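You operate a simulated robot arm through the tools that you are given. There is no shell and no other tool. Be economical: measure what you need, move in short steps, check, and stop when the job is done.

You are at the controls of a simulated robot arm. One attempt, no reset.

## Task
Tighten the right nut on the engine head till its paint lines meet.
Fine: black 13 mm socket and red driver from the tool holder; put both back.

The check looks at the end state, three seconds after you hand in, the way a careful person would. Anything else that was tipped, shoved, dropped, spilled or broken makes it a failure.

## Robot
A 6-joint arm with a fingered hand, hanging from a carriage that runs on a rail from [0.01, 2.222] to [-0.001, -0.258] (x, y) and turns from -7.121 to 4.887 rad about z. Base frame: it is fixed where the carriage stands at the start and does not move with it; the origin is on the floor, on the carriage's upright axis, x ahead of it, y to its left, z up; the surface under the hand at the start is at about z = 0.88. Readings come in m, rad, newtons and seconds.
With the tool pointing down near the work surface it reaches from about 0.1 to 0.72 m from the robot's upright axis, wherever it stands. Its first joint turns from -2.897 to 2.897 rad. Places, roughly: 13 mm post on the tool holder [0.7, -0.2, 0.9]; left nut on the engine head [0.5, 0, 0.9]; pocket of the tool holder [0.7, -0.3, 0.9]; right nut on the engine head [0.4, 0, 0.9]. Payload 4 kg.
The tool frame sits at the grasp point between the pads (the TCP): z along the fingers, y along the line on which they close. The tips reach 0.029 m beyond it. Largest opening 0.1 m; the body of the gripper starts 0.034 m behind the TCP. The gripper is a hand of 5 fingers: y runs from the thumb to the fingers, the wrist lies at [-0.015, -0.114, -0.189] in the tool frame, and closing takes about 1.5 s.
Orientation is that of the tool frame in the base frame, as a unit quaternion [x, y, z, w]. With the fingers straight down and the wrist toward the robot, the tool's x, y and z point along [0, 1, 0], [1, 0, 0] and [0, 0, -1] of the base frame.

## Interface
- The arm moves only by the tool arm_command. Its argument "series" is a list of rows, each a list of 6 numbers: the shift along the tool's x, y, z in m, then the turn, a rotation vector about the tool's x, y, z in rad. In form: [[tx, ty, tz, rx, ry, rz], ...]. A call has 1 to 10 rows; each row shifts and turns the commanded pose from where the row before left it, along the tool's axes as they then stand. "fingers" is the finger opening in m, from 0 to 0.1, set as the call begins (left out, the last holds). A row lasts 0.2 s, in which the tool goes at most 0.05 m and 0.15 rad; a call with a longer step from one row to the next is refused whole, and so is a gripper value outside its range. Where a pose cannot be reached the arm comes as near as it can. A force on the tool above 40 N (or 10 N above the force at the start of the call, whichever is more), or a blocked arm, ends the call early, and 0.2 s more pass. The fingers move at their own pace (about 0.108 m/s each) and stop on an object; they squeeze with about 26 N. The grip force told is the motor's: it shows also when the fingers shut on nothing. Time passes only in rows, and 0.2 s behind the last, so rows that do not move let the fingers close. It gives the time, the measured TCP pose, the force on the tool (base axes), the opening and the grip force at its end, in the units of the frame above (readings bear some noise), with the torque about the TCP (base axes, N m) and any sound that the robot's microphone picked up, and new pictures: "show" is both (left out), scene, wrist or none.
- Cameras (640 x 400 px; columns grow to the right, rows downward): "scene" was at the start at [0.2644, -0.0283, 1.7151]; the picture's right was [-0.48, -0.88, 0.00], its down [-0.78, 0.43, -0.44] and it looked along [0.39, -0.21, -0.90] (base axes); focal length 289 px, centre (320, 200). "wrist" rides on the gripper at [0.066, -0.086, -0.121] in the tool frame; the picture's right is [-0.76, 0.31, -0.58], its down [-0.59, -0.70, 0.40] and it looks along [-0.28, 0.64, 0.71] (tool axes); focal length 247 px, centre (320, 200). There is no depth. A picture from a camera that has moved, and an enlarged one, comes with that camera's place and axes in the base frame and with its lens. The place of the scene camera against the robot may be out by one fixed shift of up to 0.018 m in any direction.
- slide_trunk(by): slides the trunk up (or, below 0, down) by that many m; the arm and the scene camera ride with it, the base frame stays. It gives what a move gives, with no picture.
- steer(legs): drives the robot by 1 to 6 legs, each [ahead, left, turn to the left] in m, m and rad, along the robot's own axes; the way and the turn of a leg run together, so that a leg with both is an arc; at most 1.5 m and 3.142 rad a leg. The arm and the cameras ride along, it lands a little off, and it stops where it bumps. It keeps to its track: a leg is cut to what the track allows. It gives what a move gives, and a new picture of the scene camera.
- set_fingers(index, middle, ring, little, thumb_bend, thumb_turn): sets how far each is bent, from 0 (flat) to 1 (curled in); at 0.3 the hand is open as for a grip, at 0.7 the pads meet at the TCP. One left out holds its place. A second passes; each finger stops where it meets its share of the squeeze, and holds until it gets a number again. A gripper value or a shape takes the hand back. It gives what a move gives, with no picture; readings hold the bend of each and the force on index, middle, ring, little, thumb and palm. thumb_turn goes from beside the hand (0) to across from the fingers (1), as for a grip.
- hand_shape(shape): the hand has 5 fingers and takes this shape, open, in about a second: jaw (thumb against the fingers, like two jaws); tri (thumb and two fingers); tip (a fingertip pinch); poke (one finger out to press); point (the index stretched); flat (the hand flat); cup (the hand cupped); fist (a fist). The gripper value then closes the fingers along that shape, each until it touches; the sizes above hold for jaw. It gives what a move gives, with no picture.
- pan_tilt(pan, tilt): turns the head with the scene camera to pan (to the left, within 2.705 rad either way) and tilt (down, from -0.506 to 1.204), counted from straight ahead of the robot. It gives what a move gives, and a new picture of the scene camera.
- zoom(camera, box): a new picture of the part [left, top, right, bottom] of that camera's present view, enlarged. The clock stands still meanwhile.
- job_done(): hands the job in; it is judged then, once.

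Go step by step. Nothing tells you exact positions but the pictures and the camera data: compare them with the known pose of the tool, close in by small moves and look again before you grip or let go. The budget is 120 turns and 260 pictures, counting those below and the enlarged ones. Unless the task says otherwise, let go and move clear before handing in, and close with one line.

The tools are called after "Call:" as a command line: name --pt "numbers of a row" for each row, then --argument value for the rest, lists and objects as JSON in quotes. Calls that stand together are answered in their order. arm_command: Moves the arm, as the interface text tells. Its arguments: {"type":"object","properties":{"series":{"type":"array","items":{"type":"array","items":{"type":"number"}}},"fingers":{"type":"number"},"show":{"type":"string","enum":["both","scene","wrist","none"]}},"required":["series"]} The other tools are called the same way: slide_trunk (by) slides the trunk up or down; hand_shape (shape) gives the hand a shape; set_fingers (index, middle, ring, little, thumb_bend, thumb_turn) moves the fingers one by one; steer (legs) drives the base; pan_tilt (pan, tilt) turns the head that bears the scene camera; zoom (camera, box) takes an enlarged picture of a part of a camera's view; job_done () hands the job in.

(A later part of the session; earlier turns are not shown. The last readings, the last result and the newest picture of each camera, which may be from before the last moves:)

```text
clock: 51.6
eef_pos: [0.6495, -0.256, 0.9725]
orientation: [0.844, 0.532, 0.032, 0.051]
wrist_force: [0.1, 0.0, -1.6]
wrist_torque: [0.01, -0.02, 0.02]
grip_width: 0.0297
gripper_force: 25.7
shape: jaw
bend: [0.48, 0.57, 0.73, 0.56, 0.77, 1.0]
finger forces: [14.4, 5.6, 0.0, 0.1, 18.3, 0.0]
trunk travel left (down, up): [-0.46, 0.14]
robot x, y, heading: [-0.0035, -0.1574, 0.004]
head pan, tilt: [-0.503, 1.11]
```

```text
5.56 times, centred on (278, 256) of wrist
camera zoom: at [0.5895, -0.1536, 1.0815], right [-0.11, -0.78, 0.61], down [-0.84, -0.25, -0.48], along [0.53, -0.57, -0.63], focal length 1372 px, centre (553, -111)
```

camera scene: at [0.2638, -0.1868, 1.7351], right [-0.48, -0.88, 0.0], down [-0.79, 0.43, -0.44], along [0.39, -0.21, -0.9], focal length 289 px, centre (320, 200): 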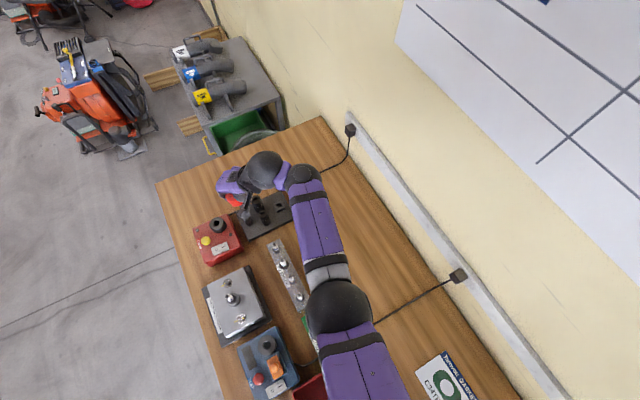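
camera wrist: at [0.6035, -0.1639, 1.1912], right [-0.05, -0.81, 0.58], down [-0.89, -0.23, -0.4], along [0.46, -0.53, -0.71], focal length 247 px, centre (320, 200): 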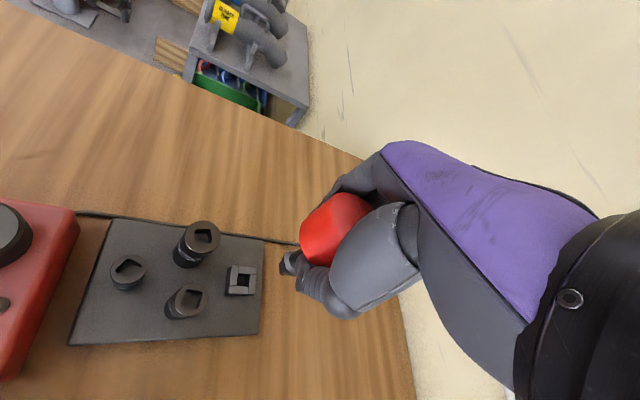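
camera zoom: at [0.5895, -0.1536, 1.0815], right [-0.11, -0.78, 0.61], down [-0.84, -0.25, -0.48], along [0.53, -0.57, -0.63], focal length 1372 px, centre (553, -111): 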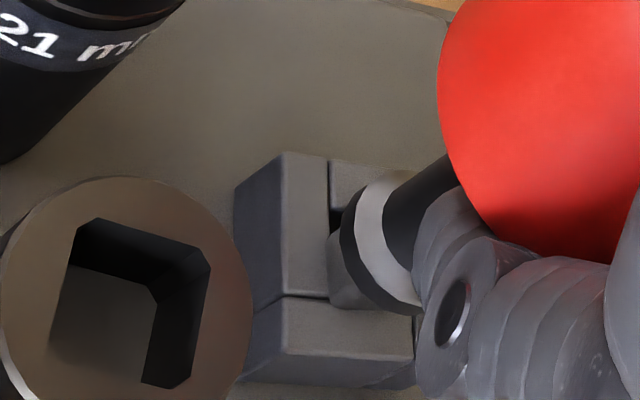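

The tip is at the pocket mouth, about 1 mm short in x. Nudging and continuing.

Call:
arm_command --pt "0.0006 0.0014 0 0 0 0" --pt "0 -0.0004 0.004 0 0 0" --pt "0 -0.0004 0.004 0 0 0" --pt "0 -0.0004 0.004 0 0 0" --pt "0 0 0 0 0 0" --show "none"

Call:
zoom --camera "wrist" --box '[230, 220, 326, 292]'

```text
clock: 52.9
eef_pos: [0.6538, -0.2563, 0.9606]
orientation: [0.844, 0.533, 0.032, 0.052]
wrist_force: [1.3, -0.5, -0.3]
wrist_torque: [-0.06, -0.01, 0.0]
grip_width: 0.0295
gripper_force: 25.9
shape: jaw
bend: [0.48, 0.57, 0.73, 0.56, 0.77, 1.0]
finger forces: [14.4, 5.8, 0.1, 0.1, 18.0, 0.1]
trunk travel left (down, up): [-0.46, 0.14]
robot x, y, heading: [0.0013, -0.1583, 0.005]
head pan, tilt: [-0.503, 1.11]
```

```text
5.56 times, centred on (278, 256) of wrist
camera zoom: at [0.5917, -0.1546, 1.0701], right [-0.11, -0.78, 0.61], down [-0.84, -0.25, -0.48], along [0.53, -0.57, -0.63], focal length 1372 px, centre (553, -111)
```

zoom: 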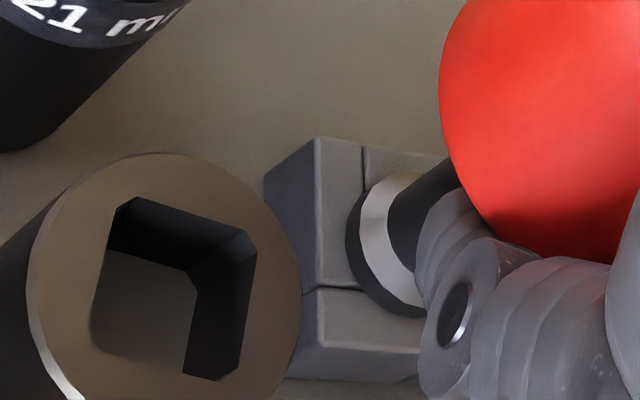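

The tip is in the pocket. I lower 3 mm more and open the hand.

Call:
arm_command --pt "0 -0.0004 0.003 0 0 0" --pt "0 0 0 0 0 0" --show "none"

Call:
arm_command --pt "0 0 0 0 0 0" --pt "0 0 0 0 0 0" --pt "0 0 0 0 0 0" --pt "0 0 0 0 0 0" --pt "0 0 0 0 0 0" --pt "0 0 0 0 0 0" --fingers 0.1 --show "wrist"

Call:
zoom --camera "wrist" --box '[200, 150, 440, 300]'

```text
clock: 53.5
eef_pos: [0.6549, -0.2562, 0.9587]
orientation: [0.844, 0.533, 0.032, 0.053]
wrist_force: [-2.5, -0.3, 10.9]
wrist_torque: [0.01, 0.02, -0.01]
grip_width: 0.0302
gripper_force: 26.2
shape: jaw
bend: [0.77, 0.58, 0.73, 0.56, 0.77, 1.0]
finger forces: [14.3, 5.6, 0.0, 0.0, 16.4, 0.0]
trunk travel left (down, up): [-0.46, 0.14]
robot x, y, heading: [0.0042, -0.1576, 0.006]
head pan, tilt: [-0.503, 1.11]
```

```text
clock: 54.9
eef_pos: [0.6539, -0.2569, 0.9568]
orientation: [0.844, 0.532, 0.032, 0.051]
wrist_force: [0.0, 0.7, 0.2]
wrist_torque: [-0.01, 0.01, -0.03]
grip_width: 0.0998
gripper_force: 0.1
shape: jaw
bend: [0.3, 0.3, 0.3, 0.3, 0.3, 0.98]
finger forces: [0.0, 0.1, 0.0, 0.0, 0.0, 0.1]
trunk travel left (down, up): [-0.46, 0.14]
robot x, y, heading: [0.0012, -0.1612, 0.006]
head pan, tilt: [-0.503, 1.11]
camera wrist: at [0.5917, -0.1544, 1.0671], right [-0.11, -0.78, 0.61], down [-0.84, -0.25, -0.48], along [0.53, -0.57, -0.63], focal length 247 px, centre (320, 200)
```

wrist: 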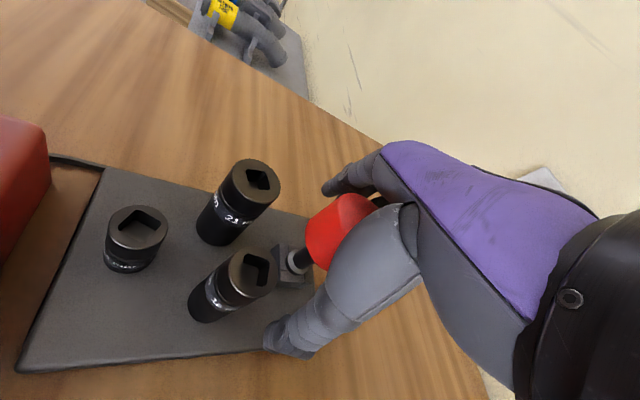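

```text
2.67 times, centred on (320, 225) of wrist
camera zoom: at [0.5917, -0.1544, 1.0671], right [-0.11, -0.78, 0.61], down [-0.84, -0.25, -0.48], along [0.53, -0.57, -0.63], focal length 659 px, centre (320, 133)
```

zoom: 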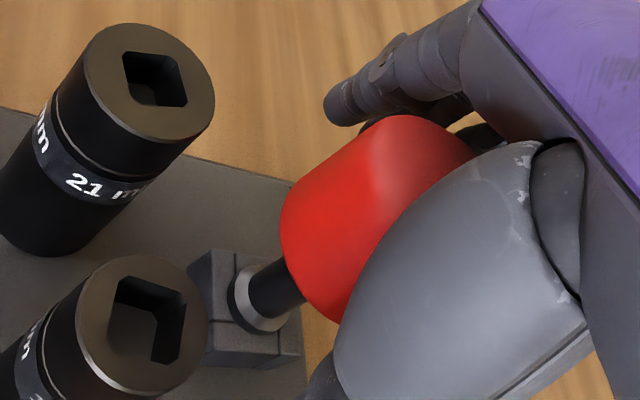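

The driver is back in the pocket. I straighten the hand, raise it to z ≈ 0.98 and recentre for a higher grip.

Call:
arm_command --pt "0 0 -0.012 0.06 0 0" --pt "0 0 -0.012 0.06 0 0" --pt "-0.0028 0.0024 0 0 0 0" --pt "0 0 0 0 0 0" --show "wrist"

Call:
zoom --camera "wrist" --box '[200, 150, 440, 300]'

Call:
pan_tilt --pan -0.35 --tilt 0.9

```text
clock: 55.9
eef_pos: [0.6528, -0.2587, 0.9803]
orientation: [0.845, 0.535, 0.001, 0.001]
wrist_force: [-0.1, -0.9, -0.3]
wrist_torque: [0.04, 0.02, 0.02]
grip_width: 0.1
gripper_force: 0.1
shape: jaw
bend: [0.3, 0.3, 0.3, 0.3, 0.3, 0.98]
finger forces: [0.0, 0.0, 0.0, 0.0, 0.0, 0.0]
trunk travel left (down, up): [-0.46, 0.14]
robot x, y, heading: [-0.0045, -0.1591, 0.007]
head pan, tilt: [-0.503, 1.11]
camera wrist: at [0.6027, -0.1628, 1.102], right [-0.05, -0.82, 0.58], down [-0.89, -0.23, -0.4], along [0.46, -0.53, -0.71], focal length 247 px, centre (320, 200)
```

wrist: 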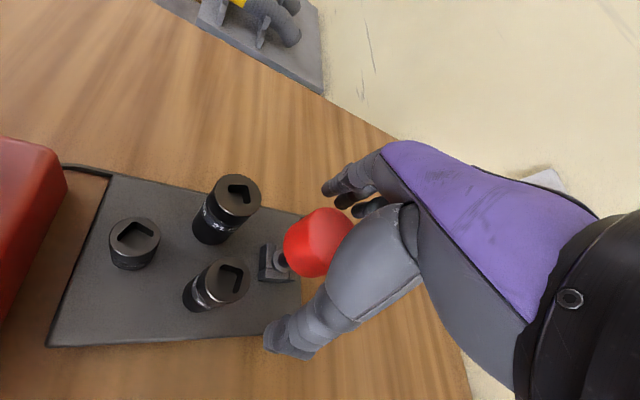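

```text
2.67 times, centred on (320, 225) of wrist
camera zoom: at [0.6027, -0.1628, 1.102], right [-0.05, -0.82, 0.58], down [-0.89, -0.23, -0.4], along [0.46, -0.53, -0.71], focal length 659 px, centre (320, 133)
```

zoom: 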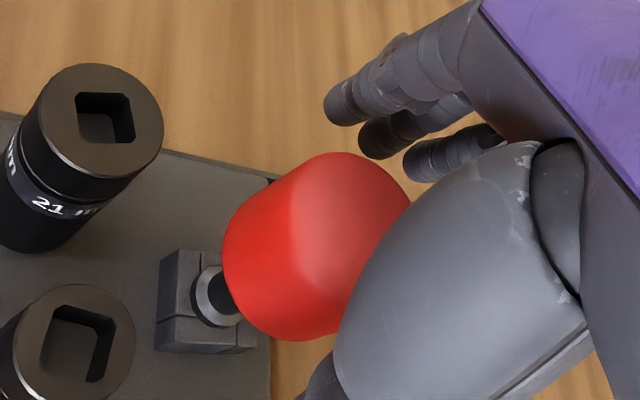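

```text
clock: 56.6
eef_pos: [0.6521, -0.2575, 0.9823]
orientation: [0.846, 0.534, -0.001, 0.0]
wrist_force: [-0.5, -0.1, 0.4]
wrist_torque: [0.0, -0.01, -0.03]
grip_width: 0.1
gripper_force: 0.1
shape: jaw
bend: [0.3, 0.3, 0.3, 0.3, 0.3, 0.98]
finger forces: [0.1, 0.0, 0.1, 0.0, 0.1, 0.0]
trunk travel left (down, up): [-0.46, 0.14]
robot x, y, heading: [0.0017, -0.1562, -0.002]
head pan, tilt: [-0.351, 0.901]
camera scene: at [0.28, -0.1826, 1.7496], right [-0.34, -0.94, 0.0], down [-0.74, 0.27, -0.62], along [0.58, -0.21, -0.78], focal length 289 px, centre (320, 200)
```

scene: 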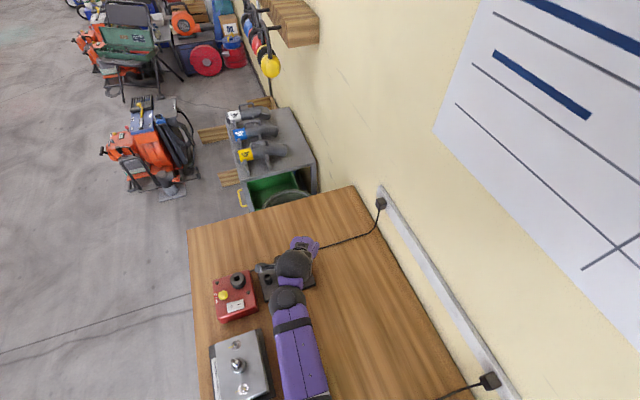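

The knob lies ~4–5 mm toward the fingers; I shift the hand to match and then close.

Call:
arm_command --pt "-0.001 0.005 0 0 0 0" --pt "0 0 0 0 0 0" --show "none"

Call:
arm_command --pt "0 0 0 0 0 0" --pt "0 0 0 0 0 0" --pt "0 0 0 0 0 0" --pt "0 0 0 0 0 0" --pt "0 0 0 0 0 0" --pt "0 0 0 0 0 0" --pt "0 0 0 0 0 0" --pt "0 0 0 0 0 0" --fingers 0.0 --show "none"

Call:
zoom --camera "wrist" --box '[200, 150, 440, 300]'

```text
clock: 57.2
eef_pos: [0.6558, -0.2611, 0.9814]
orientation: [0.846, 0.534, 0.0, 0.0]
wrist_force: [-0.1, 0.2, -0.3]
wrist_torque: [-0.02, -0.02, 0.0]
grip_width: 0.0996
gripper_force: 0.1
shape: jaw
bend: [0.3, 0.3, 0.3, 0.3, 0.3, 0.98]
finger forces: [0.0, 0.0, 0.0, 0.1, 0.0, 0.1]
trunk travel left (down, up): [-0.46, 0.14]
robot x, y, heading: [-0.0005, -0.1596, 0.008]
head pan, tilt: [-0.351, 0.901]
```

```text
clock: 59.0
eef_pos: [0.6556, -0.2613, 0.9818]
orientation: [0.846, 0.533, 0.001, 0.001]
wrist_force: [-0.2, 1.1, 0.8]
wrist_torque: [0.02, 0.03, 0.0]
grip_width: 0.0345
gripper_force: 25.7
shape: jaw
bend: [0.49, 0.53, 0.73, 0.57, 0.4, 1.0]
finger forces: [13.8, 7.3, 0.1, 0.0, 22.6, 0.0]
trunk travel left (down, up): [-0.46, 0.14]
robot x, y, heading: [0.0007, -0.1578, 0.004]
head pan, tilt: [-0.351, 0.901]
```

```text
2.67 times, centred on (320, 225) of wrist
camera zoom: at [0.6065, -0.1652, 1.1023], right [-0.05, -0.82, 0.58], down [-0.89, -0.23, -0.4], along [0.46, -0.53, -0.71], focal length 659 px, centre (320, 133)
```

zoom: 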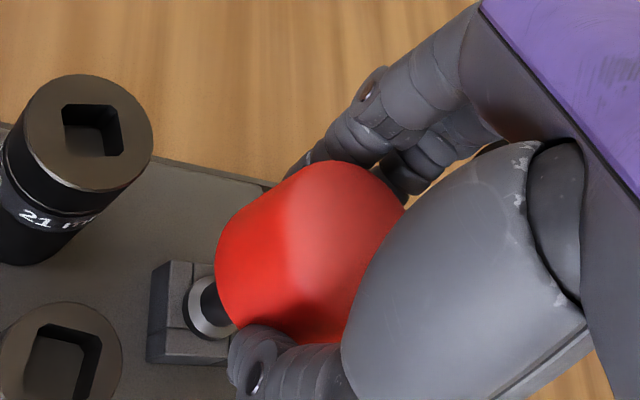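

A symmetric grip now (thumb 0.40, index 0.49) and the driver stays upright. Lifting and going over the 13 mm socket.

Call:
arm_command --pt "0 0 -0.02 0 0 0" --pt "0 0 -0.03 0 0 0" --pt "0 0 -0.04 0 0 0" --pt "0.0235 -0.0108 0 0 0 0" --pt "0.0235 -0.0108 0 0 0 0" --pt "0.0235 -0.0108 0 0 0 0" --pt "0.0235 -0.0108 0 0 0 0" --pt "0 0 0 0 0 0.15" --pt "0 0 0 0 0 0.15" --pt "0 0 0 0 0 0.15" --show "none"

Call:
arm_command --pt "0 0 0 0 0 0" --pt "0 0 0.015 0 0 0" --pt "0 0 0 0 0 0" --show "none"

Call:
zoom --camera "wrist" --box '[200, 190, 344, 298]'

Call:
zoom --camera "scene" --box '[240, 240, 320, 300]'

```text
clock: 61.2
eef_pos: [0.657, -0.1562, 1.0706]
orientation: [0.944, 0.331, 0.0, 0.0]
wrist_force: [0.0, -0.7, -0.7]
wrist_torque: [0.02, -0.02, 0.02]
grip_width: 0.034
gripper_force: 26.7
shape: jaw
bend: [0.49, 0.53, 0.73, 0.57, 0.4, 1.0]
finger forces: [14.3, 7.8, 0.0, 0.0, 22.2, 0.0]
trunk travel left (down, up): [-0.46, 0.14]
robot x, y, heading: [0.0003, -0.1598, 0.008]
head pan, tilt: [-0.351, 0.901]
```

```text
clock: 62.0
eef_pos: [0.6573, -0.1592, 1.0552]
orientation: [0.943, 0.332, 0.0, 0.0]
wrist_force: [-0.3, 0.1, -2.6]
wrist_torque: [-0.04, -0.02, 0.0]
grip_width: 0.0341
gripper_force: 26.0
shape: jaw
bend: [0.49, 0.53, 0.73, 0.57, 0.4, 1.0]
finger forces: [14.2, 7.8, 0.0, 0.0, 22.2, 0.1]
trunk travel left (down, up): [-0.46, 0.14]
robot x, y, heading: [0.0027, -0.1603, 0.006]
head pan, tilt: [-0.351, 0.901]
```

```text
3.70 times, centred on (272, 244) of wrist
camera zoom: at [0.655, -0.0498, 1.1765], right [-0.4, -0.71, 0.58], down [-0.9, 0.18, -0.4], along [0.18, -0.68, -0.71], focal length 915 px, centre (498, 37)
```

zoom: 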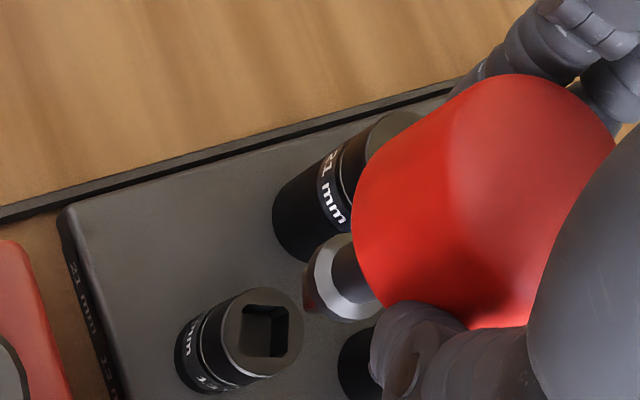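

```text
6.67 times, centred on (280, 270) of scene
camera zoom: at [0.28, -0.1826, 1.7496], right [-0.34, -0.94, 0.0], down [-0.74, 0.27, -0.62], along [0.58, -0.21, -0.78], focal length 1924 px, centre (587, -267)
```

zoom: 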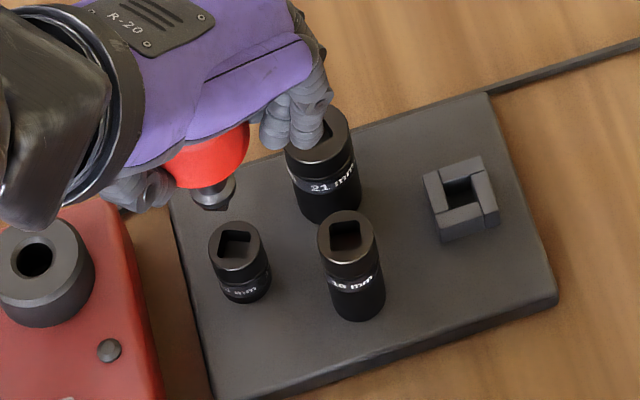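

The lowered head tilt gives a good view. I shift by about (-1.2, -3) mm and descend 2 cm.

Call:
arm_command --pt "-0.0028 0.0016 0 0 0 0" --pt "0 0 0.01 0 0 0" --pt "0 0 0.01 0 0 0" --pt "0 0 0 0 0 0" --show "none"

Call:
zoom --camera "wrist" --box '[242, 226, 322, 286]'

Call:
zoom --camera "scene" --box '[252, 254, 292, 284]'

```text
clock: 63.0
eef_pos: [0.6573, -0.1612, 1.0364]
orientation: [0.944, 0.331, 0.0, 0.0]
wrist_force: [0.2, -0.5, -2.4]
wrist_torque: [-0.04, -0.03, 0.01]
grip_width: 0.034
gripper_force: 26.2
shape: jaw
bend: [0.49, 0.53, 0.73, 0.57, 0.4, 1.0]
finger forces: [14.2, 7.8, 0.1, 0.0, 22.2, 0.0]
trunk travel left (down, up): [-0.46, 0.14]
robot x, y, heading: [0.0024, -0.1624, 0.007]
head pan, tilt: [-0.351, 0.901]
```

```text
6.67 times, centred on (282, 256) of wrist
camera zoom: at [0.6541, -0.0534, 1.1569], right [-0.4, -0.71, 0.58], down [-0.9, 0.18, -0.4], along [0.18, -0.68, -0.71], focal length 1646 px, centre (573, -173)
```

zoom: 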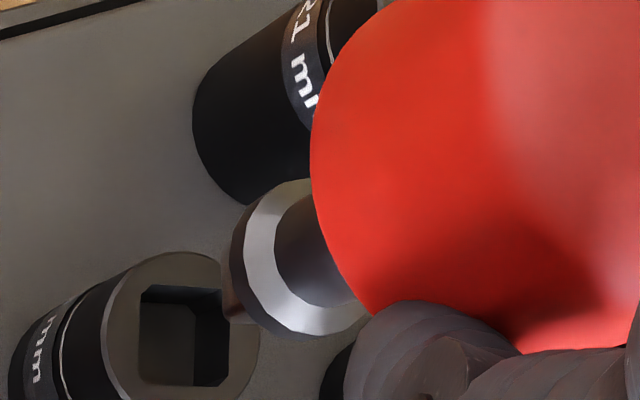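

```text
13.33 times, centred on (272, 269) of scene
camera zoom: at [0.28, -0.1826, 1.7496], right [-0.34, -0.94, 0.0], down [-0.74, 0.27, -0.62], along [0.58, -0.21, -0.78], focal length 3848 px, centre (960, -720)
```

zoom: 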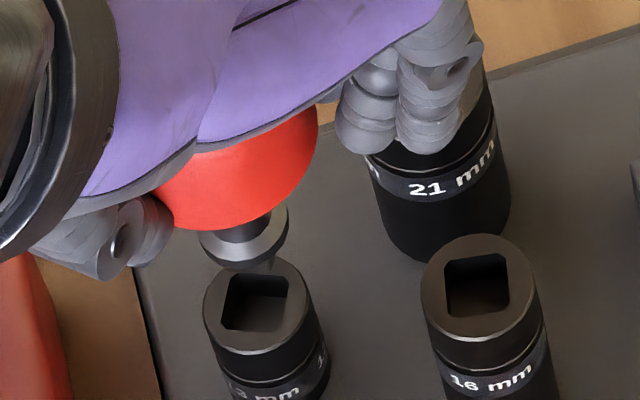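

Refined: move about (-3, +2) mm, then look again.

Call:
arm_command --pt "-0.001 -0.0035 0 0 0 0" --pt "0 0 0.006 0 0 0" --pt "0 0 0 0 0 0" --show "none"

Call:
zoom --camera "wrist" --box '[242, 226, 322, 286]'

Call:
zoom --camera "scene" --box '[260, 262, 284, 280]'

```text
clock: 63.8
eef_pos: [0.6534, -0.1587, 1.0291]
orientation: [0.943, 0.332, 0.0, 0.001]
wrist_force: [0.6, -0.3, -1.9]
wrist_torque: [0.01, 0.04, 0.0]
grip_width: 0.0342
gripper_force: 25.4
shape: jaw
bend: [0.49, 0.53, 0.73, 0.57, 0.4, 1.0]
finger forces: [14.2, 7.8, 0.0, 0.1, 22.2, 0.0]
trunk travel left (down, up): [-0.46, 0.14]
robot x, y, heading: [0.0028, -0.1569, 0.005]
head pan, tilt: [-0.351, 0.901]
```

```text
6.67 times, centred on (282, 256) of wrist
camera zoom: at [0.6511, -0.0507, 1.1504], right [-0.4, -0.71, 0.58], down [-0.9, 0.18, -0.4], along [0.18, -0.68, -0.71], focal length 1646 px, centre (573, -173)
```

zoom: 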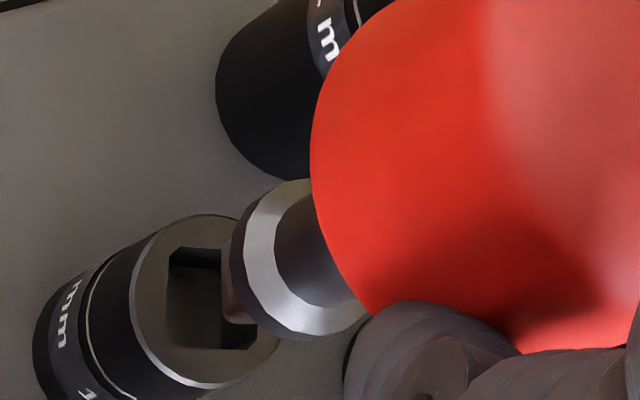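

```text
16.00 times, centred on (272, 271) of scene
camera zoom: at [0.28, -0.1826, 1.7496], right [-0.34, -0.94, 0.0], down [-0.74, 0.27, -0.62], along [0.58, -0.21, -0.78], focal length 4618 px, centre (1088, -936)
```

zoom: 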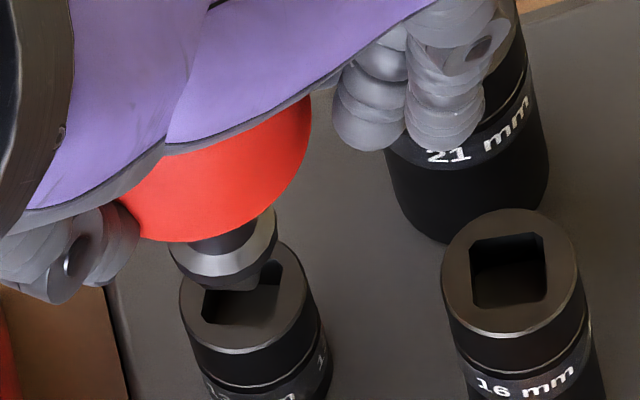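

Wrist view is spot on; scene suggests ~1 mm more. Applying it and pressing down.

Call:
arm_command --pt "-0.0006 0.0008 0 0 0 0" --pt "0 0 0.005 0 0 0" --pt "0 0 0.005 0 0 0" --pt "0 0 0.004 0 0 0" --pt "0 0 0.003 0 0 0" --pt "0 0 0 0 0 0" --show "none"

Call:
zoom --camera "wrist" --box '[242, 226, 322, 286]'

Call:
zoom --camera "scene" --box '[260, 262, 284, 280]'

```text
clock: 65.2
eef_pos: [0.6532, -0.1605, 1.0127]
orientation: [0.944, 0.331, 0.001, 0.001]
wrist_force: [-0.6, 0.7, -1.8]
wrist_torque: [0.01, 0.01, 0.01]
grip_width: 0.0341
gripper_force: 26.4
shape: jaw
bend: [0.49, 0.53, 0.73, 0.57, 0.4, 1.0]
finger forces: [14.3, 7.7, 0.1, 0.0, 22.2, 0.0]
trunk travel left (down, up): [-0.46, 0.14]
robot x, y, heading: [-0.0008, -0.1602, 0.005]
head pan, tilt: [-0.351, 0.901]
```

```text
6.67 times, centred on (282, 256) of wrist
camera zoom: at [0.6508, -0.0527, 1.1341], right [-0.4, -0.71, 0.58], down [-0.9, 0.18, -0.4], along [0.18, -0.68, -0.71], focal length 1646 px, centre (573, -173)
```

zoom: 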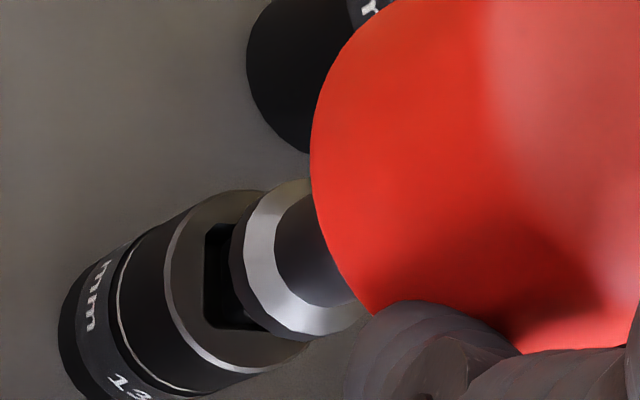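

```text
16.00 times, centred on (272, 271) of scene
camera zoom: at [0.28, -0.1826, 1.7496], right [-0.34, -0.94, 0.0], down [-0.74, 0.27, -0.62], along [0.58, -0.21, -0.78], focal length 4618 px, centre (1088, -936)
```

zoom: 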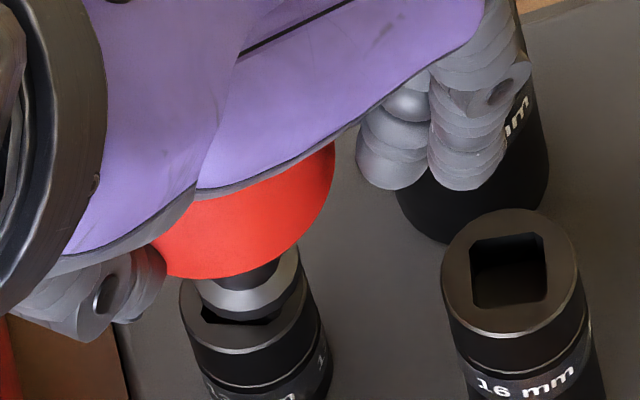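

No force: the tip is in. Continuing to seat.

Call:
arm_command --pt "0 0 0.003 0 0 0" --pt "0 0 0.003 0 0 0" --pt "0 0 0.003 0 0 0" --pt "0 0 0 0 0 0" --show "none"

Call:
zoom --camera "wrist" --box '[242, 226, 322, 286]'

Call:
zoom --camera "scene" --box '[260, 262, 284, 280]'

```text
clock: 66.2
eef_pos: [0.6534, -0.1589, 1.0044]
orientation: [0.943, 0.332, -0.001, 0.0]
wrist_force: [-0.5, 0.2, -0.8]
wrist_torque: [0.0, -0.01, 0.04]
grip_width: 0.0341
gripper_force: 26.3
shape: jaw
bend: [0.49, 0.53, 0.73, 0.57, 0.4, 1.0]
finger forces: [14.2, 7.8, 0.1, 0.0, 22.5, 0.1]
trunk travel left (down, up): [-0.46, 0.14]
robot x, y, heading: [0.0007, -0.1608, 0.007]
head pan, tilt: [-0.351, 0.901]
```

```text
6.67 times, centred on (282, 256) of wrist
camera zoom: at [0.6512, -0.0515, 1.1253], right [-0.4, -0.71, 0.58], down [-0.9, 0.18, -0.4], along [0.18, -0.68, -0.71], focal length 1646 px, centre (573, -173)
```

zoom: 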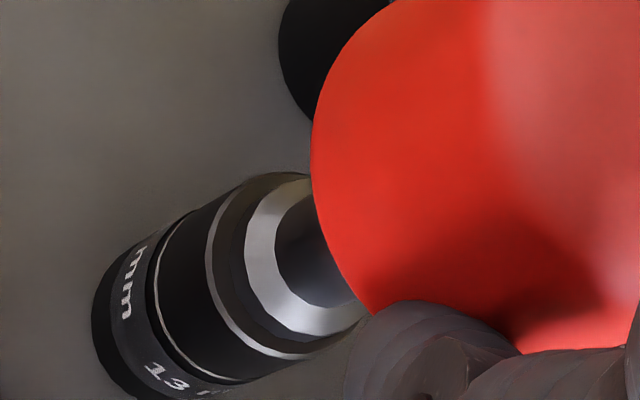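

```text
16.00 times, centred on (272, 271) of scene
camera zoom: at [0.28, -0.1826, 1.7496], right [-0.34, -0.94, 0.0], down [-0.74, 0.27, -0.62], along [0.58, -0.21, -0.78], focal length 4618 px, centre (1088, -936)
```

zoom: 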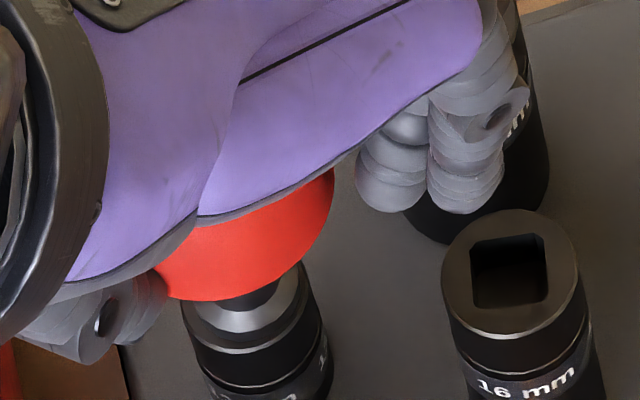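

Fitting perfectly. Pressing the last millimetres until contact.

Call:
arm_command --pt "0 0 0.002 0 0 0" --pt "0 0 0.002 0 0 0" --pt "0 0 0.002 0 0 0" --pt "0 0 0 0 0 0" --show "none"

Call:
zoom --camera "scene" --box '[260, 262, 284, 280]'

```text
clock: 67.2
eef_pos: [0.6579, -0.1602, 1.0034]
orientation: [0.944, 0.331, 0.005, 0.002]
wrist_force: [-3.6, 1.5, 33.9]
wrist_torque: [0.03, 0.2, -0.02]
grip_width: 0.037
gripper_force: 26.4
shape: jaw
bend: [0.49, 0.53, 0.73, 0.57, 0.36, 1.0]
finger forces: [14.3, 10.9, 0.0, 0.1, 29.5, 0.0]
trunk travel left (down, up): [-0.46, 0.14]
robot x, y, heading: [-0.0037, -0.1573, 0.001]
head pan, tilt: [-0.351, 0.901]
```

```text
16.00 times, centred on (272, 271) of scene
camera zoom: at [0.281, -0.1825, 1.7505], right [-0.34, -0.94, 0.0], down [-0.74, 0.27, -0.62], along [0.59, -0.21, -0.78], focal length 4618 px, centre (1088, -936)
```

zoom: 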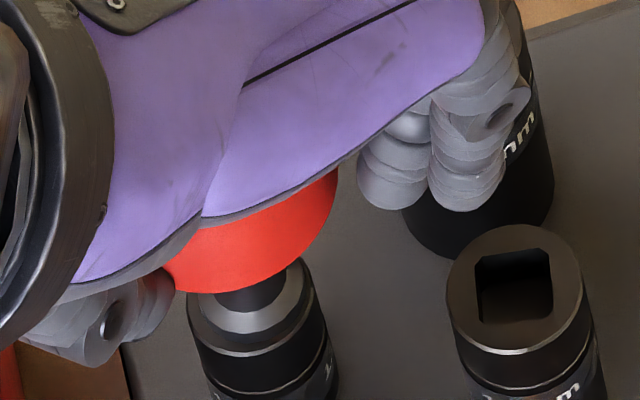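

Fully seated (34 N). Lifting now to see if the socket comes along.

Call:
arm_command --pt "0 0 -0.005 0 0 0" --pt "0 0 -0.005 0 0 0" --pt "0 0 -0.01 0 0 0" --pt "0 0 -0.015 0 0 0" --pt "0 0 -0.015 0 0 0" --pt "0 0 0 0 0 0" --show "none"

Call:
zoom --camera "scene" --box '[252, 244, 300, 280]'

Call:
zoom --camera "wrist" --box '[200, 180, 360, 300]'

```text
clock: 68.6
eef_pos: [0.654, -0.1607, 1.0475]
orientation: [0.943, 0.332, 0.0, -0.001]
wrist_force: [0.0, -0.4, -1.0]
wrist_torque: [-0.01, 0.03, 0.02]
grip_width: 0.035
gripper_force: 25.7
shape: jaw
bend: [0.49, 0.53, 0.73, 0.57, 0.37, 1.0]
finger forces: [14.9, 8.0, 0.1, 0.0, 22.8, 0.1]
trunk travel left (down, up): [-0.46, 0.14]
robot x, y, heading: [0.0031, -0.1582, 0.005]
head pan, tilt: [-0.351, 0.901]
```

```text
11.11 times, centred on (276, 262) of scene
camera zoom: at [0.28, -0.1826, 1.7496], right [-0.34, -0.94, 0.0], down [-0.74, 0.27, -0.62], along [0.58, -0.21, -0.78], focal length 3207 px, centre (809, -489)
```

zoom: 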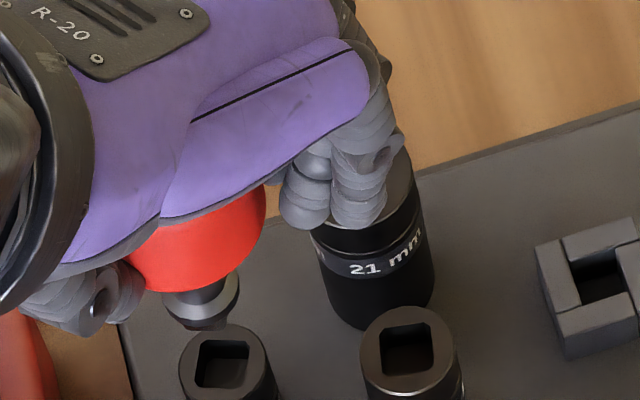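

```text
3.33 times, centred on (280, 240) of wrist
camera zoom: at [0.6514, -0.052, 1.169], right [-0.4, -0.71, 0.58], down [-0.9, 0.18, -0.4], along [0.18, -0.68, -0.71], focal length 823 px, centre (453, 67)
```

zoom: 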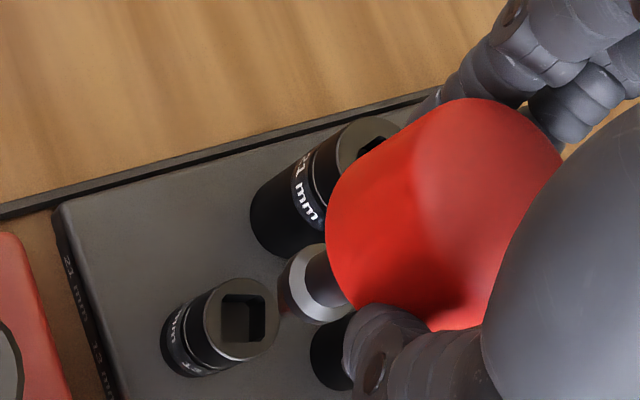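

The socket stayed on its post. I'll press again, harder, looking for a click.

Call:
arm_command --pt "0 0 0.015 0 0 0" --pt "0 0 0.01 0 0 0" --pt "0 0 0.008 0 0 0" --pt "0 0 0.006 0 0 0" --pt "0 0 0.004 0 0 0" --pt "0 0 0 0 0 0" --show "none"

Call:
arm_command --pt "0 0 0.002 0 0 0" --pt "0 0 0.002 0 0 0" --pt "0 0 0.002 0 0 0" --pt "0 0 0.002 0 0 0" --pt "0 0 0.002 0 0 0" --pt "0 0 0.002 0 0 0" --show "none"

Call:
zoom --camera "wrist" --box '[242, 226, 322, 286]'

Call:
zoom --camera "scene" --box '[260, 262, 284, 280]'

```text
clock: 70.0
eef_pos: [0.6532, -0.1593, 1.0054]
orientation: [0.943, 0.332, -0.001, 0.0]
wrist_force: [-0.2, 0.1, -1.5]
wrist_torque: [0.01, -0.01, 0.01]
grip_width: 0.035
gripper_force: 25.4
shape: jaw
bend: [0.49, 0.53, 0.73, 0.57, 0.37, 1.0]
finger forces: [14.9, 7.9, 0.0, 0.0, 22.8, 0.1]
trunk travel left (down, up): [-0.46, 0.14]
robot x, y, heading: [-0.0003, -0.1619, 0.007]
head pan, tilt: [-0.351, 0.901]
```

```text
clock: 71.3
eef_pos: [0.6601, -0.1586, 1.0018]
orientation: [0.943, 0.332, 0.008, 0.003]
wrist_force: [-3.5, 1.3, 17.5]
wrist_torque: [0.06, 0.25, -0.02]
grip_width: 0.0369
gripper_force: 26.5
shape: jaw
bend: [0.49, 0.52, 0.73, 0.57, 0.35, 1.0]
finger forces: [14.3, 9.5, 0.0, 0.0, 26.6, 0.0]
trunk travel left (down, up): [-0.46, 0.14]
robot x, y, heading: [0.0008, -0.1594, 0.0]
head pan, tilt: [-0.351, 0.901]
stopped in row 6: the force on the tool passed its limit at 42 N (the readings are from after the stop); the commanded pose is now the measured one
```

```text
6.67 times, centred on (282, 256) of wrist
camera zoom: at [0.6556, -0.0516, 1.1235], right [-0.41, -0.71, 0.57], down [-0.89, 0.18, -0.41], along [0.19, -0.68, -0.71], focal length 1646 px, centre (573, -173)
```

zoom: 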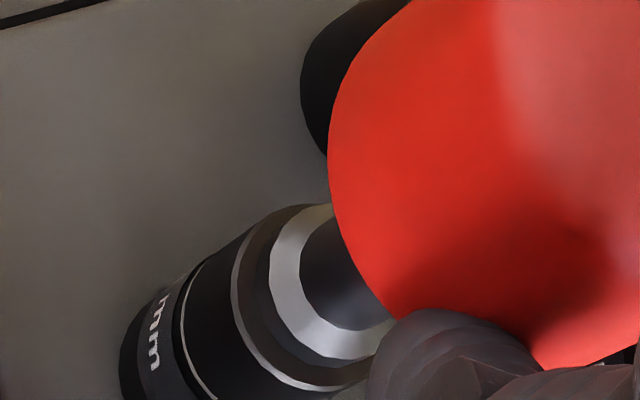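

```text
16.00 times, centred on (272, 271) of scene
camera zoom: at [0.2805, -0.1825, 1.7496], right [-0.34, -0.94, 0.0], down [-0.74, 0.27, -0.62], along [0.58, -0.21, -0.78], focal length 4618 px, centre (1088, -936)
```

zoom: 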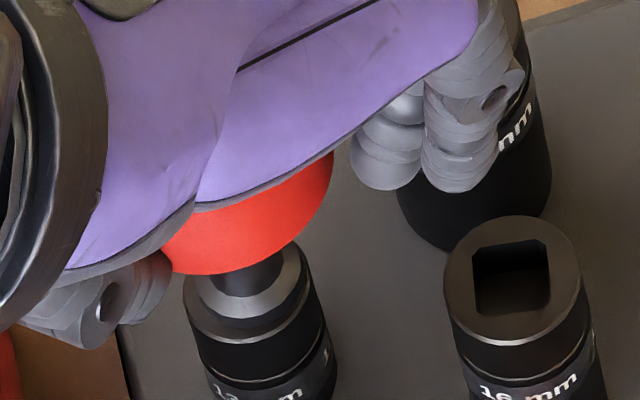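

42 N reached. Lift and check again.

Call:
arm_command --pt "0 0 -0.005 0 0 0" --pt "0 0 -0.005 0 0 0" --pt "0 0 -0.01 0 0 0" --pt "0 0 0 0 0 0" --show "none"

Call:
zoom --camera "scene" --box '[252, 244, 300, 280]'

Call:
zoom --camera "wrist" --box '[242, 226, 322, 286]'

```text
clock: 72.3
eef_pos: [0.6554, -0.1593, 1.0196]
orientation: [0.944, 0.331, 0.004, 0.001]
wrist_force: [0.7, -0.5, -1.0]
wrist_torque: [0.0, 0.0, 0.0]
grip_width: 0.0349
gripper_force: 26.5
shape: jaw
bend: [0.49, 0.52, 0.73, 0.57, 0.37, 1.0]
finger forces: [15.3, 8.1, 0.1, 0.0, 23.2, 0.0]
trunk travel left (down, up): [-0.46, 0.14]
robot x, y, heading: [0.0002, -0.1619, 0.013]
head pan, tilt: [-0.351, 0.901]
```

```text
11.11 times, centred on (276, 262) of scene
camera zoom: at [0.28, -0.1826, 1.7495], right [-0.34, -0.94, 0.0], down [-0.74, 0.27, -0.62], along [0.58, -0.21, -0.78], focal length 3207 px, centre (809, -489)
```

zoom: 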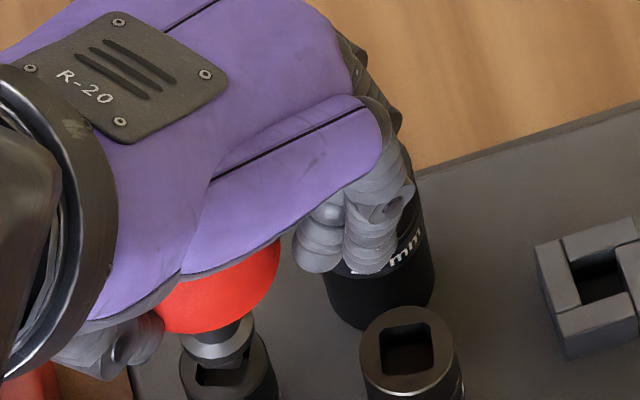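

```text
6.67 times, centred on (282, 256) of wrist
camera zoom: at [0.6523, -0.0521, 1.1406], right [-0.4, -0.71, 0.57], down [-0.9, 0.18, -0.41], along [0.19, -0.68, -0.71], focal length 1646 px, centre (573, -173)
```

zoom: 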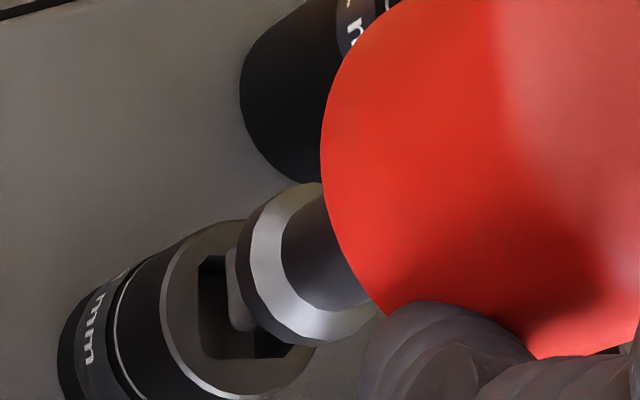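

No detent holds the socket, so I'll have to carry it by hand to the nut. First I return the driver to its pocket.

Call:
arm_command --pt "0 0 -0.03 0 0 0" --pt "0 0 -0.025 0 0 0" --pt "-0.0156 0.0199 0 0 0 0" --pt "-0.0156 0.0199 0 0 0 0" --pt "-0.0156 0.0199 0 0 0 0" --pt "-0.0156 0.0199 0 0 0 0" --pt "0 0 0 0 0 -0.15" --pt "0 0 0 0 0 -0.15" --pt "0 0 0 0 0 -0.15" --pt "0 0 0 0 0 0" --show "none"

Call:
arm_command --pt "0 0 0.025 0 0 0" --pt "0 0 0.01 0 0 0" --pt "0 0 0 0 0 0" --show "none"

Call:
zoom --camera "wrist" --box '[200, 180, 344, 288]'

Call:
zoom --camera "scene" --box '[250, 230, 330, 290]'

```text
clock: 74.5
eef_pos: [0.6573, -0.2608, 1.0739]
orientation: [0.846, 0.534, 0.005, 0.003]
wrist_force: [0.3, -0.2, -0.9]
wrist_torque: [0.02, 0.0, 0.0]
grip_width: 0.0351
gripper_force: 26.2
shape: jaw
bend: [0.49, 0.52, 0.73, 0.57, 0.37, 1.0]
finger forces: [15.2, 8.1, 0.0, 0.1, 22.9, 0.0]
trunk travel left (down, up): [-0.46, 0.14]
robot x, y, heading: [0.0034, -0.1617, 0.012]
head pan, tilt: [-0.351, 0.901]
```

```text
clock: 75.3
eef_pos: [0.6571, -0.2601, 1.0409]
orientation: [0.846, 0.534, 0.004, 0.003]
wrist_force: [-0.4, 0.1, -1.4]
wrist_torque: [-0.02, 0.0, 0.02]
grip_width: 0.0348
gripper_force: 26.0
shape: jaw
bend: [0.49, 0.52, 0.73, 0.57, 0.37, 1.0]
finger forces: [15.3, 8.0, 0.0, 0.0, 22.8, 0.0]
trunk travel left (down, up): [-0.46, 0.14]
robot x, y, heading: [-0.0022, -0.1608, 0.003]
head pan, tilt: [-0.351, 0.901]
```

```text
3.70 times, centred on (272, 234) of wrist
camera zoom: at [0.6071, -0.1647, 1.161], right [-0.06, -0.82, 0.58], down [-0.88, -0.23, -0.41], along [0.46, -0.53, -0.71], focal length 915 px, centre (498, 74)
```

zoom: 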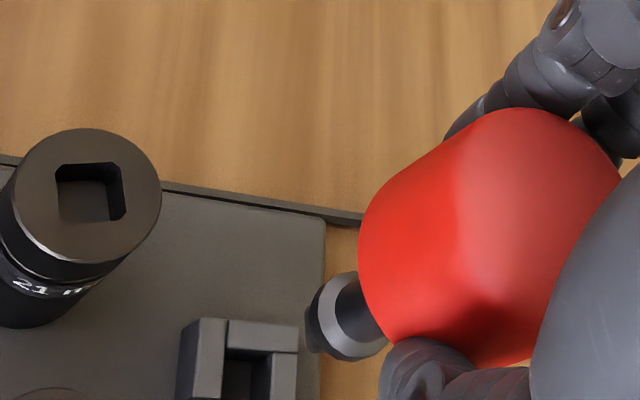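

```text
6.67 times, centred on (290, 260) of scene
camera zoom: at [0.28, -0.1826, 1.7496], right [-0.34, -0.94, 0.0], down [-0.74, 0.27, -0.62], along [0.58, -0.21, -0.78], focal length 1924 px, centre (520, -200)
```

zoom: 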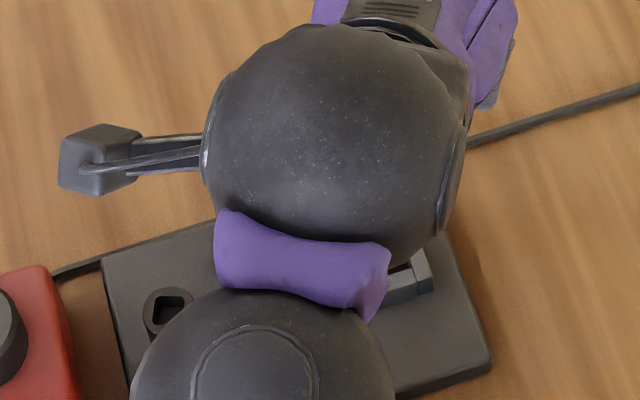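

The tip is ~2.5 mm too far in +x of the pocket. Correct, descend 3 cm, and check.

Call:
arm_command --pt "-0.0013 -0.0021 0 0 0 0" --pt "0 0 0.015 0 0 0" --pt "0 0 0.013 0 0 0" --pt "0 0 0 0 0 0" --show "none"

Call:
zoom --camera "wrist" --box '[230, 220, 326, 292]'

```text
clock: 76.3
eef_pos: [0.6542, -0.2615, 1.011]
orientation: [0.846, 0.533, 0.004, 0.002]
wrist_force: [-0.7, 0.2, -1.5]
wrist_torque: [0.03, 0.01, 0.01]
grip_width: 0.0351
gripper_force: 26.1
shape: jaw
bend: [0.49, 0.52, 0.73, 0.57, 0.37, 1.0]
finger forces: [15.3, 8.1, 0.0, 0.0, 22.9, 0.0]
trunk travel left (down, up): [-0.46, 0.14]
robot x, y, heading: [-0.0009, -0.1602, 0.004]
head pan, tilt: [-0.351, 0.901]
```

```text
5.56 times, centred on (278, 256) of wrist
camera zoom: at [0.6048, -0.165, 1.1319], right [-0.06, -0.81, 0.58], down [-0.88, -0.23, -0.41], along [0.46, -0.53, -0.71], focal length 1372 px, centre (553, -111)
```

zoom: 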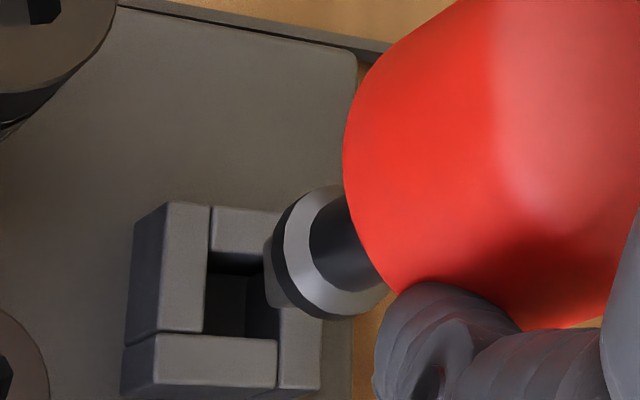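

Aligned within 1 mm. Continuing down into the pocket.

Call:
arm_command --pt "0 -0.0006 0.006 0 0 0" --pt "0 0 0.006 0 0 0" --pt "0 0 0.005 0 0 0" --pt "0 0 0.004 0 0 0" --pt "0 0 0 0 0 0" --show "none"

Call:
zoom --camera "wrist" --box '[230, 220, 326, 292]'

```text
clock: 77.5
eef_pos: [0.6541, -0.2613, 0.9894]
orientation: [0.846, 0.534, 0.004, 0.004]
wrist_force: [0.7, -0.1, -1.3]
wrist_torque: [0.03, -0.01, -0.01]
grip_width: 0.0353
gripper_force: 25.9
shape: jaw
bend: [0.49, 0.52, 0.73, 0.57, 0.37, 1.0]
finger forces: [15.3, 8.1, 0.1, 0.0, 22.9, 0.0]
trunk travel left (down, up): [-0.46, 0.14]
robot x, y, heading: [0.0, -0.1623, 0.006]
head pan, tilt: [-0.351, 0.901]
```

```text
5.56 times, centred on (278, 256) of wrist
camera zoom: at [0.6041, -0.1651, 1.1108], right [-0.06, -0.81, 0.58], down [-0.88, -0.23, -0.41], along [0.46, -0.53, -0.71], focal length 1372 px, centre (553, -111)
```

zoom: 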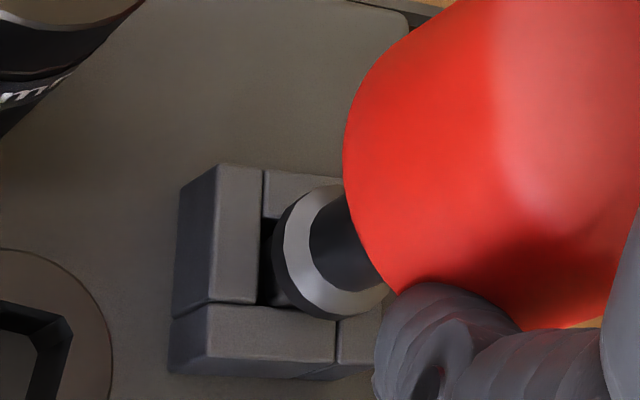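

Entering cleanly. Seat it, then open the hand.

Call:
arm_command --pt "0 0 0.004 0 0 0" --pt "0 0 0.003 0 0 0" --pt "0 0 0.002 0 0 0" --pt "0 0 0 0 0 0" --show "none"

Call:
arm_command --pt "0 0 0 0 0 0" --pt "0 0 0 0 0 0" --pt "0 0 0 0 0 0" --pt "0 0 0 0 0 0" --pt "0 0 0 0 0 0" --pt "0 0 0 0 0 0" --fingers 0.1 --show "none"

Call:
arm_command --pt "0 0 -0.02 0 0 0" --pt "0 0 -0.03 0 0 0" --pt "0 0 -0.04 0 0 0" --pt "0 0 0 0 0 0" --show "wrist"

Call:
zoom --camera "wrist" --box '[80, 170, 320, 350]'

```text
clock: 78.5
eef_pos: [0.6536, -0.2604, 0.9816]
orientation: [0.846, 0.534, 0.004, 0.003]
wrist_force: [-0.1, 0.6, -1.4]
wrist_torque: [0.0, 0.0, -0.02]
grip_width: 0.0349
gripper_force: 25.9
shape: jaw
bend: [0.49, 0.52, 0.73, 0.57, 0.37, 1.0]
finger forces: [15.4, 8.2, 0.1, 0.0, 23.1, 0.0]
trunk travel left (down, up): [-0.46, 0.14]
robot x, y, heading: [0.002, -0.161, 0.002]
head pan, tilt: [-0.351, 0.901]
```

```text
clock: 79.9
eef_pos: [0.6552, -0.2622, 0.9803]
orientation: [0.846, 0.534, 0.004, 0.002]
wrist_force: [0.0, 0.4, 0.2]
wrist_torque: [-0.03, -0.02, -0.02]
grip_width: 0.0998
gripper_force: 0.1
shape: jaw
bend: [0.3, 0.3, 0.3, 0.3, 0.3, 0.98]
finger forces: [0.1, 0.0, 0.1, 0.0, 0.0, 0.0]
trunk travel left (down, up): [-0.46, 0.14]
robot x, y, heading: [0.0004, -0.1617, 0.006]
head pan, tilt: [-0.351, 0.901]
```

```text
clock: 80.9
eef_pos: [0.6548, -0.2605, 1.0712]
orientation: [0.846, 0.534, 0.003, 0.003]
wrist_force: [-0.7, 0.3, 0.4]
wrist_torque: [0.01, -0.02, -0.01]
grip_width: 0.0996
gripper_force: 0.1
shape: jaw
bend: [0.3, 0.3, 0.3, 0.3, 0.3, 0.98]
finger forces: [0.0, 0.0, 0.0, 0.0, 0.0, 0.1]
trunk travel left (down, up): [-0.46, 0.14]
robot x, y, heading: [0.0009, -0.1583, 0.007]
head pan, tilt: [-0.351, 0.901]
camera wrist: at [0.6041, -0.165, 1.1916], right [-0.06, -0.82, 0.58], down [-0.88, -0.23, -0.41], along [0.46, -0.53, -0.71], focal length 247 px, centre (320, 200)
```

wrist: 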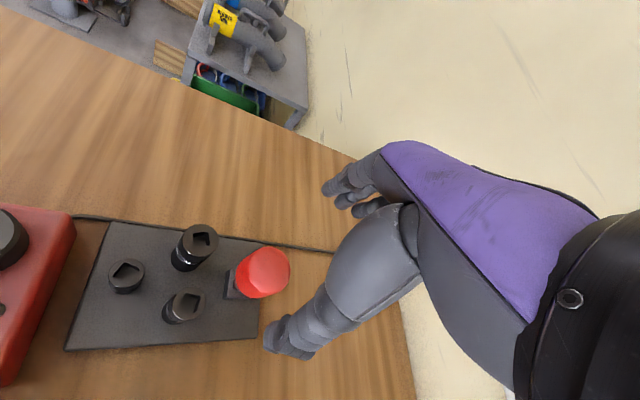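

```text
2.22 times, centred on (200, 260) of wrist
camera zoom: at [0.6041, -0.165, 1.1916], right [-0.06, -0.82, 0.58], down [-0.88, -0.23, -0.41], along [0.46, -0.53, -0.71], focal length 549 px, centre (587, 67)
```

zoom: 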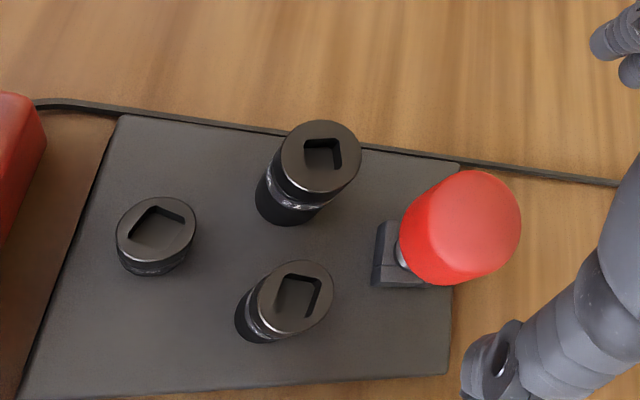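

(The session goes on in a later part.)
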